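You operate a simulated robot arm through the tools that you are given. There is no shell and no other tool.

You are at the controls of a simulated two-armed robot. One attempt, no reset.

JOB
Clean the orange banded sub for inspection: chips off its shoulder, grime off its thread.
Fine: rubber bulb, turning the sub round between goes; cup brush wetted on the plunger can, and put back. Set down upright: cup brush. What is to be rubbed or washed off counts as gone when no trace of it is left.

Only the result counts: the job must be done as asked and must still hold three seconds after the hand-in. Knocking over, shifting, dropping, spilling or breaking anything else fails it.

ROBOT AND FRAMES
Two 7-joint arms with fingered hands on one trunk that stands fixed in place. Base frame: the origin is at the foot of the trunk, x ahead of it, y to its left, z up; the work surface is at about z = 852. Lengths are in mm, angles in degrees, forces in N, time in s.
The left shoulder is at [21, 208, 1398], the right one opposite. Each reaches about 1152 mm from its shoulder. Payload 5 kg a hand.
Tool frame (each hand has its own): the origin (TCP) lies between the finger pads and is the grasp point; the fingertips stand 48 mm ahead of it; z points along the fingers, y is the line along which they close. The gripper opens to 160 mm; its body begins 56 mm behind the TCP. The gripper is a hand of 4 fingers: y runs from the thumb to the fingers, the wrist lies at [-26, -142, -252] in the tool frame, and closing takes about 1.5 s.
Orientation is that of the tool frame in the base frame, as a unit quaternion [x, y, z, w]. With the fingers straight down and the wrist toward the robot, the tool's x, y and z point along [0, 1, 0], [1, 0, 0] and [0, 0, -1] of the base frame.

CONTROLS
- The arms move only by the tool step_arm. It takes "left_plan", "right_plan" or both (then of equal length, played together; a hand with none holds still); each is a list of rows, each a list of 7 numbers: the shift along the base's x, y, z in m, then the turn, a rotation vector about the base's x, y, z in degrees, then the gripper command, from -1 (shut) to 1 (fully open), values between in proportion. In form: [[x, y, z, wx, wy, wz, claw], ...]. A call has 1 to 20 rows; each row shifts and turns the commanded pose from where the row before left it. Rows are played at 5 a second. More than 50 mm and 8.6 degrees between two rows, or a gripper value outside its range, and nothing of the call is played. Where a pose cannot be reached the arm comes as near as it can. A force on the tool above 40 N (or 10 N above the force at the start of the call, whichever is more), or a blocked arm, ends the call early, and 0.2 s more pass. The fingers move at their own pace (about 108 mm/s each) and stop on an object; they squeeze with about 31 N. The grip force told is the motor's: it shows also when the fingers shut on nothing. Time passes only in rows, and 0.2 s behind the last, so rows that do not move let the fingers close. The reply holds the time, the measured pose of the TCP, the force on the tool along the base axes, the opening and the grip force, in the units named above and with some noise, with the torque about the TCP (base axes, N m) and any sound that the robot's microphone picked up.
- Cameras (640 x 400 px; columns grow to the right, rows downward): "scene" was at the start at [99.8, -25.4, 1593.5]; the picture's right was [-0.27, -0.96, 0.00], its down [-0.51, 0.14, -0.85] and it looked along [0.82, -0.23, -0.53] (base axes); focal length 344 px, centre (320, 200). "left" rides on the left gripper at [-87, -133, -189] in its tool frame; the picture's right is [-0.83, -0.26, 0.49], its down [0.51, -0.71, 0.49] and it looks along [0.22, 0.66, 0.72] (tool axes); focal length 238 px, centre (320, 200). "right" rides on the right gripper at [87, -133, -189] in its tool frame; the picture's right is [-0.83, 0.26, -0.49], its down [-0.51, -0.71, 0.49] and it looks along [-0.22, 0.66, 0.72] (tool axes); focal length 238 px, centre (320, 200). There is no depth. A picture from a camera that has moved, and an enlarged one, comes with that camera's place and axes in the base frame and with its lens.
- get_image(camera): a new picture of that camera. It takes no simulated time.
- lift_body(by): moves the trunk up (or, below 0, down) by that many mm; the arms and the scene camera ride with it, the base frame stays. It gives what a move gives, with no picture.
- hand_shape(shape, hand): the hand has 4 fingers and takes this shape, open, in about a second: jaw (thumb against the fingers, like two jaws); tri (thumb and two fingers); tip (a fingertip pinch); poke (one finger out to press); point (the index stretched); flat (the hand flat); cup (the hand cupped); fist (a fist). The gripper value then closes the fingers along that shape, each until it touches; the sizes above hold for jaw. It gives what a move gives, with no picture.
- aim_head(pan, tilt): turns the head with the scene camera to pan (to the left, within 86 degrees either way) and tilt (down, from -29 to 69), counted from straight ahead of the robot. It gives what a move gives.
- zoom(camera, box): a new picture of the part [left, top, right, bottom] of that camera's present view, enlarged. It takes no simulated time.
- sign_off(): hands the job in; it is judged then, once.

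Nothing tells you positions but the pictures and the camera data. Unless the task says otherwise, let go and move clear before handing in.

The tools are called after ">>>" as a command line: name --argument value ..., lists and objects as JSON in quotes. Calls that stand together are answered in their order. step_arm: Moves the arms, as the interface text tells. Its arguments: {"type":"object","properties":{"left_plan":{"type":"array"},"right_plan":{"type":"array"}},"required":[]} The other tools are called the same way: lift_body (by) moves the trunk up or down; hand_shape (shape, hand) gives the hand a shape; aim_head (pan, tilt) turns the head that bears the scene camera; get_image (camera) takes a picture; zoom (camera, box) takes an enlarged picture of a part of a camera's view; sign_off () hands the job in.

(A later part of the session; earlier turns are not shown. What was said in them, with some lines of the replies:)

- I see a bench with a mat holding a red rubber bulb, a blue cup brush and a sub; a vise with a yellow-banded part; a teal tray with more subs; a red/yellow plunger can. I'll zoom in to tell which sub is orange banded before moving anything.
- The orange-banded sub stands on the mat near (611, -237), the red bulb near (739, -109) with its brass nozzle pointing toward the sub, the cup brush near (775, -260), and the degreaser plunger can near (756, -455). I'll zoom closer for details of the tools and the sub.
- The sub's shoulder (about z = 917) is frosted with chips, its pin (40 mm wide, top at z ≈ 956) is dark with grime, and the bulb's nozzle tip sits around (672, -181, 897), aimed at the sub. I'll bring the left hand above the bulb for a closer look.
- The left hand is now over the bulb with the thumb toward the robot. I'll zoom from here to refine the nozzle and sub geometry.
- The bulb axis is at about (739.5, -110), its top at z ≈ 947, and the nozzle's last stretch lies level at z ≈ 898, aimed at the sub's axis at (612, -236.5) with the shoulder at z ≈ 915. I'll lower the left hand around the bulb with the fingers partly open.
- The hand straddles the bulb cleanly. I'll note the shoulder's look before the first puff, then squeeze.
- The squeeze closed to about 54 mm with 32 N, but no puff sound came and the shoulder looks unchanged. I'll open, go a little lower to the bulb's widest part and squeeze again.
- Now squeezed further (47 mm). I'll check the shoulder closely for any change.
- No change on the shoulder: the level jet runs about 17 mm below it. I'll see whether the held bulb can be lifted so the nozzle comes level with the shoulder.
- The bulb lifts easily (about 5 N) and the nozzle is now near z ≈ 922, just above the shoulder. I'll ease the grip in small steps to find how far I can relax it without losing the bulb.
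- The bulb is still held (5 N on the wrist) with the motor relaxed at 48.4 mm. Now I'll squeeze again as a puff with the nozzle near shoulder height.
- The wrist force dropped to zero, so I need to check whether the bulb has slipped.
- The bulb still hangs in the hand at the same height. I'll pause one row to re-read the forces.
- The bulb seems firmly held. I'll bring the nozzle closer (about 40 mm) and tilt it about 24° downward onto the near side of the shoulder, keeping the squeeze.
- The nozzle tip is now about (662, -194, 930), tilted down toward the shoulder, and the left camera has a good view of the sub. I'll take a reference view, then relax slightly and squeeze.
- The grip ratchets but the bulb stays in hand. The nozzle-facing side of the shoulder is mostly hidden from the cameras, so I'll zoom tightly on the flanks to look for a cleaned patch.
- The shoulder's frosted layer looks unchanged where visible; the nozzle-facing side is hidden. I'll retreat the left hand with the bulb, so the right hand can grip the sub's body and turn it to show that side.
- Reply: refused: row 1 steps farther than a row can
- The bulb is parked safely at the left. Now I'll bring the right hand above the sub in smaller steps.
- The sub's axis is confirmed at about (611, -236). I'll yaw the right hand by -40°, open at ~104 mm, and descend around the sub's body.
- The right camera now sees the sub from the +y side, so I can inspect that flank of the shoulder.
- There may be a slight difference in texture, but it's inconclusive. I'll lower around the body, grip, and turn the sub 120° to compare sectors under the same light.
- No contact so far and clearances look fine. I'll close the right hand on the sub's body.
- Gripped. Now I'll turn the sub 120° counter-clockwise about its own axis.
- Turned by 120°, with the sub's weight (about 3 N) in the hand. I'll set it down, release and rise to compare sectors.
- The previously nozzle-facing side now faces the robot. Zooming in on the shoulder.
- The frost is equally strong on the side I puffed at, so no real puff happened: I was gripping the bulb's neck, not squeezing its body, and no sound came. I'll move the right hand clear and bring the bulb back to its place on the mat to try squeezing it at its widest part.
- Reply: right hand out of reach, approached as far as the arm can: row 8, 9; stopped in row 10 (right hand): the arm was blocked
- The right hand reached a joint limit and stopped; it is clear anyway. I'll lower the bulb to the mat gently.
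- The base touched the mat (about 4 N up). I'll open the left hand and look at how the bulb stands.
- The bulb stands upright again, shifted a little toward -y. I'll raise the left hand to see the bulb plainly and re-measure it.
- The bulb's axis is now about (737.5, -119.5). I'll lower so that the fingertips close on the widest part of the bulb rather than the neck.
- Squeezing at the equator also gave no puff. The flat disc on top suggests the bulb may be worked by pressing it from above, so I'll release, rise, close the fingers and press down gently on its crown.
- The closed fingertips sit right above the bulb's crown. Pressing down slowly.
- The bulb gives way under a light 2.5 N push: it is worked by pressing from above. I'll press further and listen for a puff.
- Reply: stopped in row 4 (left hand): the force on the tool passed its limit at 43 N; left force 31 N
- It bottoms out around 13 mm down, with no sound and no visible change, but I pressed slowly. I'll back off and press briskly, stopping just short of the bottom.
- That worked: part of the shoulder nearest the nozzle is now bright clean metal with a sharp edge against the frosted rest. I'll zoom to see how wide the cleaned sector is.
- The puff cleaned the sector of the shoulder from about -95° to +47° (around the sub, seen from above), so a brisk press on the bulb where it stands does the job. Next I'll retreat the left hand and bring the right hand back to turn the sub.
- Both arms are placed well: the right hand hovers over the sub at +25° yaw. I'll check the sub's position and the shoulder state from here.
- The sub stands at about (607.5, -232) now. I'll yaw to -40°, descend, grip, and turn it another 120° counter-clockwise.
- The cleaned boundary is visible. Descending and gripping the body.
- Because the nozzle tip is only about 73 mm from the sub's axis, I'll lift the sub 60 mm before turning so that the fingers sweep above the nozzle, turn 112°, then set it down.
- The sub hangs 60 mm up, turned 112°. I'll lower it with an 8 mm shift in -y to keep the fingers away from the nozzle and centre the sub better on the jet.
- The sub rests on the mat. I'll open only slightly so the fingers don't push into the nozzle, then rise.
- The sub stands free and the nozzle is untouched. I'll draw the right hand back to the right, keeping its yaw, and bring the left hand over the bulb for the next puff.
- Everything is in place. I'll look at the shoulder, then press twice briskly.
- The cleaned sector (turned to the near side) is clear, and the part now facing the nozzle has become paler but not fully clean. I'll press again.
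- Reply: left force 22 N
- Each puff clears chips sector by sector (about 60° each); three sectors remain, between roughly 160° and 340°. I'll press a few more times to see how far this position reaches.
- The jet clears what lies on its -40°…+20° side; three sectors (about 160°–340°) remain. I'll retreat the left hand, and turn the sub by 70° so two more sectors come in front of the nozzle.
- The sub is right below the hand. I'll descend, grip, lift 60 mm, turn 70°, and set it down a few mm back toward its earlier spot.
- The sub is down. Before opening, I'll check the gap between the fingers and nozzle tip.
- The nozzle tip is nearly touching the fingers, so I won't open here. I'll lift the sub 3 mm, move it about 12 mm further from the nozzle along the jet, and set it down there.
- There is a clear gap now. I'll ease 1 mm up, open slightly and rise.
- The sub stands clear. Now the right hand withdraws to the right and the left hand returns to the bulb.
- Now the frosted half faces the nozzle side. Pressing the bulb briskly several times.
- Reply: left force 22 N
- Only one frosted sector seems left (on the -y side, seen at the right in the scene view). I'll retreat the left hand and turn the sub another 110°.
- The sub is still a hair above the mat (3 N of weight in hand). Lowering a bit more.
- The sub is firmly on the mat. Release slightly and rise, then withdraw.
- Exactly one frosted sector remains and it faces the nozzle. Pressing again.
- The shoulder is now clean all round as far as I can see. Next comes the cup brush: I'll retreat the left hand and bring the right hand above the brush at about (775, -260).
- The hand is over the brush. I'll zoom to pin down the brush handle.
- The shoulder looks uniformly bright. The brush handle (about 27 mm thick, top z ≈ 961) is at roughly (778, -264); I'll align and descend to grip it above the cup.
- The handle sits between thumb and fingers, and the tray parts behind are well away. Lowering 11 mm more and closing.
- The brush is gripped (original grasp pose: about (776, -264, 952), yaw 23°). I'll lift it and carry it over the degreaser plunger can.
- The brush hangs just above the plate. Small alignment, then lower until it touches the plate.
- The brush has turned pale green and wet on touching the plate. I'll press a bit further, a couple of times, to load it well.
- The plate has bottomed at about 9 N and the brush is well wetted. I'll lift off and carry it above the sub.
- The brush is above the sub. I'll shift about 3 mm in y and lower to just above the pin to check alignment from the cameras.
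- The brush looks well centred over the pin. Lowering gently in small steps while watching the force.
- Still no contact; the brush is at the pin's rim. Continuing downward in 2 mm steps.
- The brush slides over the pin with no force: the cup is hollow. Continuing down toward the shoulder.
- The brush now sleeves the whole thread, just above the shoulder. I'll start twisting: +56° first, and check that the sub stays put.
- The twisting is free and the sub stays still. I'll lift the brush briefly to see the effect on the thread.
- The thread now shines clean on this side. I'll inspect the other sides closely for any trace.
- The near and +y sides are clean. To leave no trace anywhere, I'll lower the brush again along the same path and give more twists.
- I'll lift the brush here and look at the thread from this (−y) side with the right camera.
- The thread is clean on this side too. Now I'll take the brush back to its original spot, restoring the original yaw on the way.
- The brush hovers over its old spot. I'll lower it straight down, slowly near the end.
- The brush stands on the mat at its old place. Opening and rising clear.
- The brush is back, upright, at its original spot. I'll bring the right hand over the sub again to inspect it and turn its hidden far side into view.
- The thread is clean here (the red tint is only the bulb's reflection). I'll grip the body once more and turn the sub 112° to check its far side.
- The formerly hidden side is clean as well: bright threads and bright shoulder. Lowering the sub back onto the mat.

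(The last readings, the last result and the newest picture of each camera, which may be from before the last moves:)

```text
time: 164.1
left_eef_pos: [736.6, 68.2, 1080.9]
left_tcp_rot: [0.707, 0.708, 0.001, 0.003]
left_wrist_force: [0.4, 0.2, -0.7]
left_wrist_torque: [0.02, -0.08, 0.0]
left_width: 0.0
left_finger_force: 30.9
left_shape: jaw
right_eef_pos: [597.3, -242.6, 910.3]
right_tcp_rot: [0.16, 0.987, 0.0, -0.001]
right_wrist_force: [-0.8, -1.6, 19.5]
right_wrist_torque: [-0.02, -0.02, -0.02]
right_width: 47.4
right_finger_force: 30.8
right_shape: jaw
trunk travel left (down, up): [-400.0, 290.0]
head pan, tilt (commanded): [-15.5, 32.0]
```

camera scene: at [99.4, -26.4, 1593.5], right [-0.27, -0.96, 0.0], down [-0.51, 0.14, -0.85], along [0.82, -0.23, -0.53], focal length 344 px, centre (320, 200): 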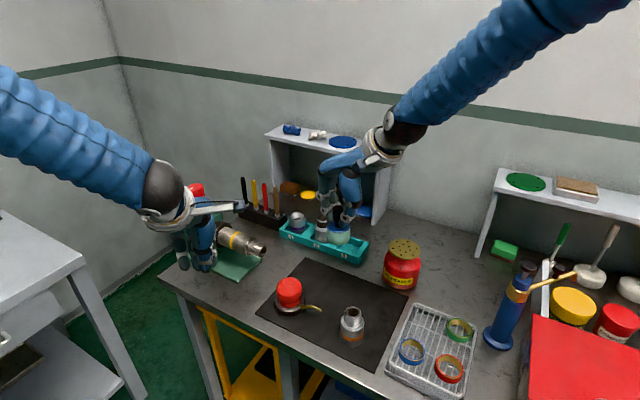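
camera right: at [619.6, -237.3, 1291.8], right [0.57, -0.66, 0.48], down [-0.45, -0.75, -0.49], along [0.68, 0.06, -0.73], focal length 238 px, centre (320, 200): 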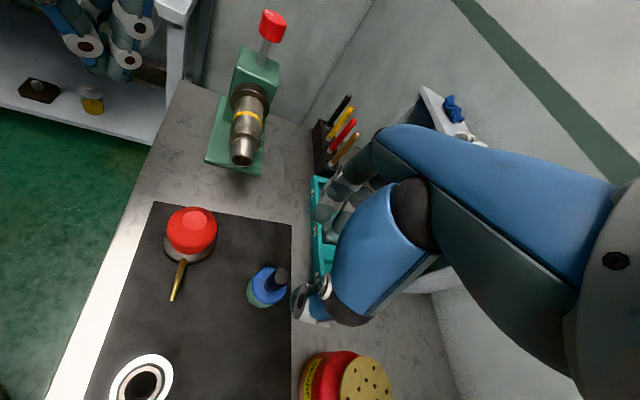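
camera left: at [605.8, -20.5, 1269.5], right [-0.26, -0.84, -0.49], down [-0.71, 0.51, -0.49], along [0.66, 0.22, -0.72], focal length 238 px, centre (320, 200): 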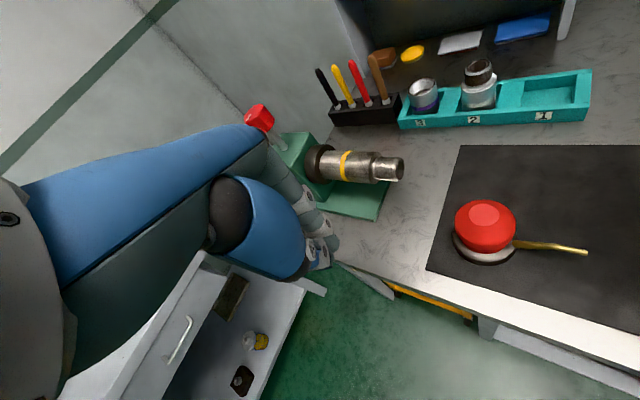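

The sub is firmly on the mat. I'll ease off, open slightly, rise and withdraw to the right.

>>> step_arm --right_plan '[[0, 0, 0.0015, 0, 0, 0, -1], [0, 0, 0, 0, 0, 0, -0.3], [0, 0, 0, 0, 0, 0, -0.27], [0, 0, 0, 0, 0, 0, -0.27], [0, 0, 0.005, 0, 0, 0, -0.27], [0, 0, 0.02, 0, 0, 0, -0.27], [0, 0, 0.03, 0, 0, 0, -0.27], [0, 0, 0.04, 0, 0, 0, -0.27], [0, 0, 0.04, 0, 0, 0, 0.0], [0, -0.03, 0.02, 0, 0, 0, 0.0], [0, -0.04, 0.02, 0, 0, 0, 0.0], [0, -0.04, 0.02, 0, 0, 0, 0.0], [-0.005, -0.04, 0.02, 0, 0, 0, 0.0], [-0.005, -0.03, 0.02, 0, 0, 0, 0.0], [0, 0, 0, 0, 0, 0, 0.0]]'

>>> get_image --camera "scene"

>>> zoom --camera "scene" --box '[334, 300, 374, 332]'

>>> zoom --camera "scene" --box '[240, 220, 420, 360]'

```text
time: 167.3
left_eef_pos: [738.2, 68.2, 1080.9]
left_tcp_rot: [0.707, 0.707, 0.001, 0.002]
left_wrist_force: [1.2, 0.9, 0.1]
left_wrist_torque: [0.0, -0.01, 0.01]
left_width: 0.1
left_finger_force: 31.4
left_shape: jaw
right_eef_pos: [587.7, -421.9, 1143.5]
right_tcp_rot: [0.16, 0.987, -0.002, -0.002]
right_wrist_force: [0.3, 1.0, 0.0]
right_wrist_torque: [-0.02, 0.05, 0.01]
right_width: 79.7
right_finger_force: 0.0
right_shape: jaw
trunk travel left (down, up): [-400.0, 290.0]
head pan, tilt (commanded): [-15.5, 32.0]
```

```text
taken
camera scene: at [100.6, -25.1, 1593.4], right [-0.27, -0.96, 0.0], down [-0.51, 0.14, -0.85], along [0.82, -0.23, -0.53], focal length 344 px, centre (320, 200)
```

scene: 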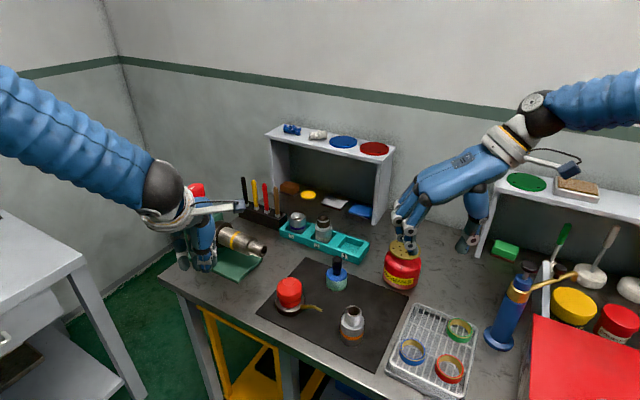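

```text
12.50 times, centred on (354, 316) of scene
camera zoom: at [100.6, -25.1, 1593.4], right [-0.27, -0.96, 0.0], down [-0.51, 0.14, -0.85], along [0.82, -0.23, -0.53], focal length 4304 px, centre (-105, -1250)
```

zoom: 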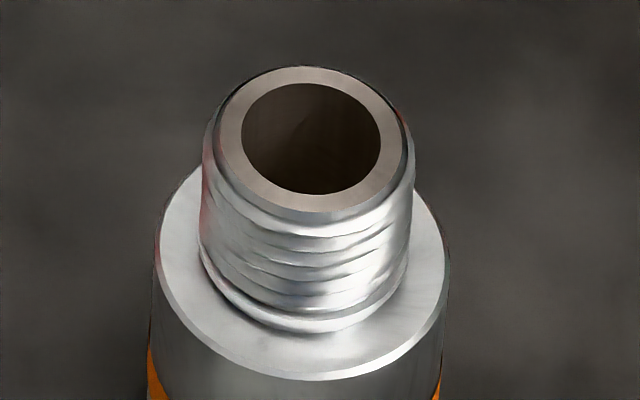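

```text
2.86 times, centred on (330, 290) of scene
camera zoom: at [100.6, -25.1, 1593.4], right [-0.27, -0.96, 0.0], down [-0.51, 0.14, -0.85], along [0.82, -0.23, -0.53], focal length 984 px, centre (291, -57)
```

zoom: 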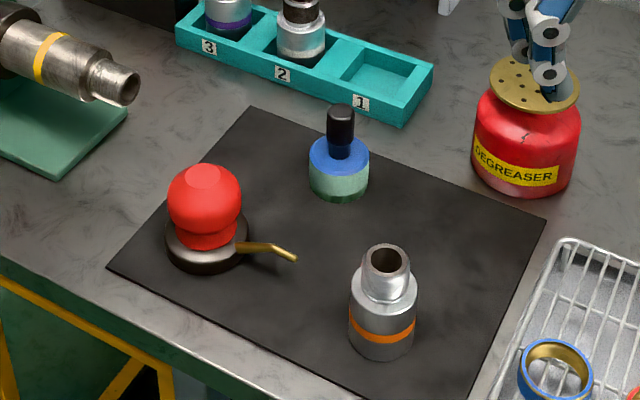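

The sub looks fully clean and everything stands in place. One last inspection from the right camera, and I'll check the neighbours (tray, can, rings) too.

>>> get_image --camera "right"

>>> step_arm --left_plan '[[0, -0.04, 0.02, 0, 0, 0, -1], [0, -0.045, 0.01, 0, 0, 0, -1], [0, -0.045, 0, 0, 0, 0, -1], [0, -0.04, 0, 0, 0, 0, -1], [0, 0, 0, 0, 0, 0, -1]]'

>>> get_image --camera "left"

>>> zoom --camera "left" --box '[460, 290, 580, 390]'

```text
taken
camera right: at [465.1, -520.0, 1333.7], right [0.88, -0.02, 0.48], down [0.25, -0.83, -0.49], along [0.41, 0.55, -0.73], focal length 238 px, centre (320, 200)
```

right: 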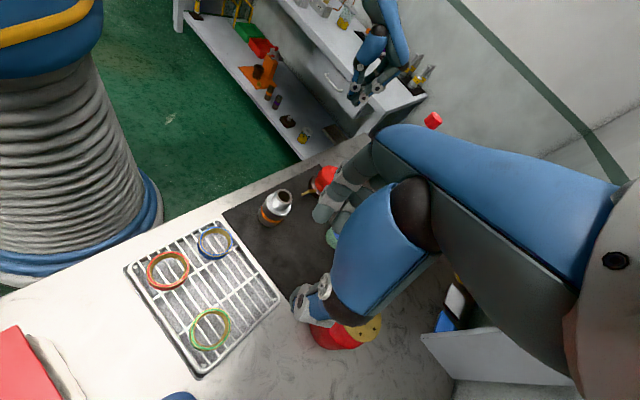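

```text
time: 168.5
left_eef_pos: [736.1, -102.8, 1110.5]
left_tcp_rot: [0.706, 0.708, 0.001, 0.004]
left_wrist_force: [0.0, 0.1, 0.7]
left_wrist_torque: [-0.07, 0.03, -0.02]
left_width: 0.1
left_finger_force: 31.3
left_shape: jaw
right_eef_pos: [586.7, -420.2, 1145.6]
right_tcp_rot: [0.16, 0.987, -0.003, -0.001]
right_wrist_force: [0.0, 0.5, 0.3]
right_wrist_torque: [-0.1, 0.0, 0.0]
right_width: 79.7
right_finger_force: 0.0
right_shape: jaw
trunk travel left (down, up): [-400.0, 290.0]
head pan, tilt (commanded): [-15.5, 32.0]
```

```text
taken
camera left: at [604.3, -189.4, 1299.8], right [-0.25, -0.84, -0.48], down [-0.71, 0.5, -0.5], along [0.66, 0.22, -0.72], focal length 238 px, centre (320, 200)
```

left: 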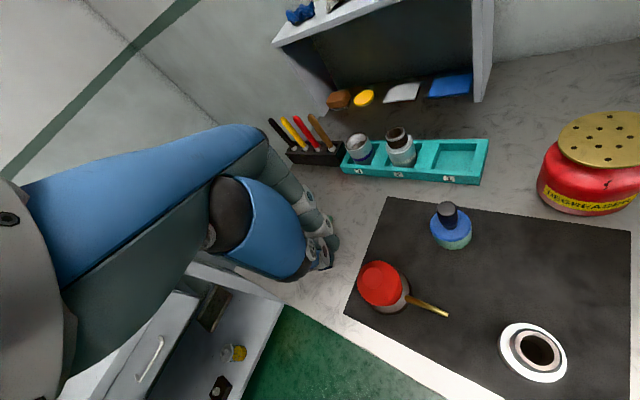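

```text
4.00 times, centred on (520, 340) of left
camera zoom: at [604.3, -189.4, 1299.8], right [-0.25, -0.84, -0.48], down [-0.71, 0.5, -0.5], along [0.66, 0.22, -0.72], focal length 953 px, centre (-480, -360)
```

zoom: 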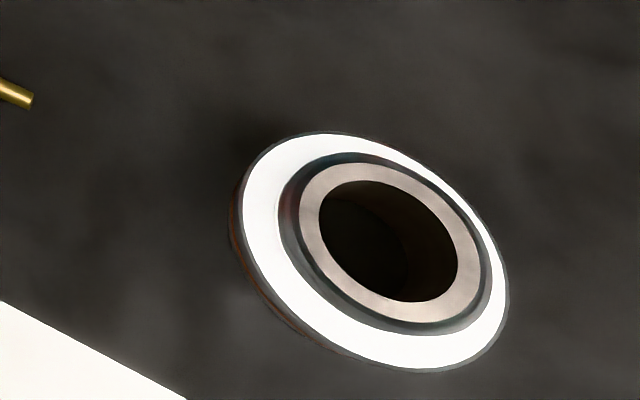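

The whole shoulder ring is uniformly clean from above, the thread is bright all round, and the brush, can, tray and bulb all stand upright. I'll raise both hands clear and hand in.

>>> step_arm --left_plan '[[0, 0.03, 0.03, 0, 0, 0, -1], [0, 0.03, 0.03, 0, 0, 0, -1], [0, 0.03, 0.03, 0, 0, 0, -1], [0, 0, 0, 0, 0, 0, -1], [0, 0, 0, 0, 0, 0, -1]]' --right_plan '[[0, 0, 0.02, 0, 0, 0, 0.0], [0, 0, 0.02, 0, 0, 0, 0.0], [0, 0, 0.02, 0, 0, 0, 0.0], [0, 0, 0, 0, 0, 0, 0.0], [0, 0, 0, 0, 0, 0, 0.0]]'

>>> get_image --camera "scene"

```text
time: 169.7
left_eef_pos: [737.3, -15.4, 1201.3]
left_tcp_rot: [0.707, 0.707, 0.001, 0.002]
left_wrist_force: [-0.3, 0.1, 0.5]
left_wrist_torque: [-0.02, 0.0, 0.03]
left_width: 0.3
left_finger_force: 30.9
left_shape: jaw
right_eef_pos: [586.8, -422.0, 1205.3]
right_tcp_rot: [0.16, 0.987, -0.001, -0.002]
right_wrist_force: [0.1, -0.3, 0.7]
right_wrist_torque: [-0.02, -0.01, 0.01]
right_width: 79.8
right_finger_force: 0.0
right_shape: jaw
trunk travel left (down, up): [-400.0, 290.0]
head pan, tilt (commanded): [-15.5, 32.0]
```

```text
taken
camera scene: at [99.6, -25.3, 1593.5], right [-0.27, -0.96, 0.0], down [-0.51, 0.14, -0.85], along [0.82, -0.23, -0.53], focal length 344 px, centre (320, 200)
```

scene: 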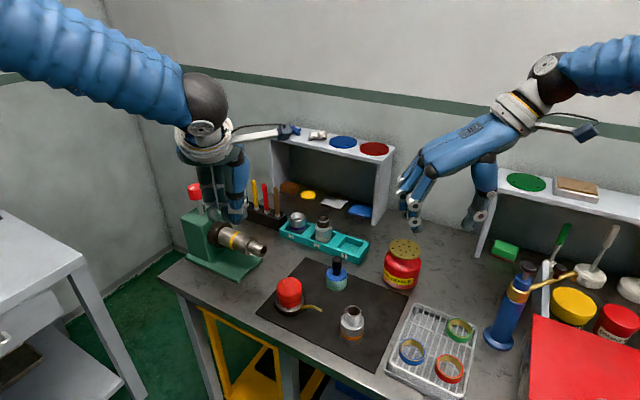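

Both hands are clear. The sub stands clean and upright, the cup brush is back in its place upright, and nothing else is disturbed. Handing in.

>>> sign_off

```text
The job is handed in.
```

I handed the job in. The orange-banded sub is clean, with no chips left on its shoulder and no grime on its thread. I turned it round and looked at every side.

- **Shoulder:** pressing the rubber bulb from above blew the chips off a section at a time. I turned the sub between goes until the whole ring was bright.
- **Thread:** I wetted the cup brush on the degreaser can, lowered it over the thread and twisted it back and forth. Afterwards the thread shone all round.
- **Cup brush:** it is upright within a millimetre or two of where it started.
- **Rubber bulb:** it now stands about 10 mm from its original spot and is turned slightly. Before I found it works by pressing, I gripped and lifted it, and it settled a little off when I set it down. I left it there.
- **Sub:** it is upright on the mat, about 15 mm from where it started, because of the turning.
- **Everything else:** nothing was knocked over or spilled. The degreaser can is where it was, and I saw no change in the tray parts or the rings.
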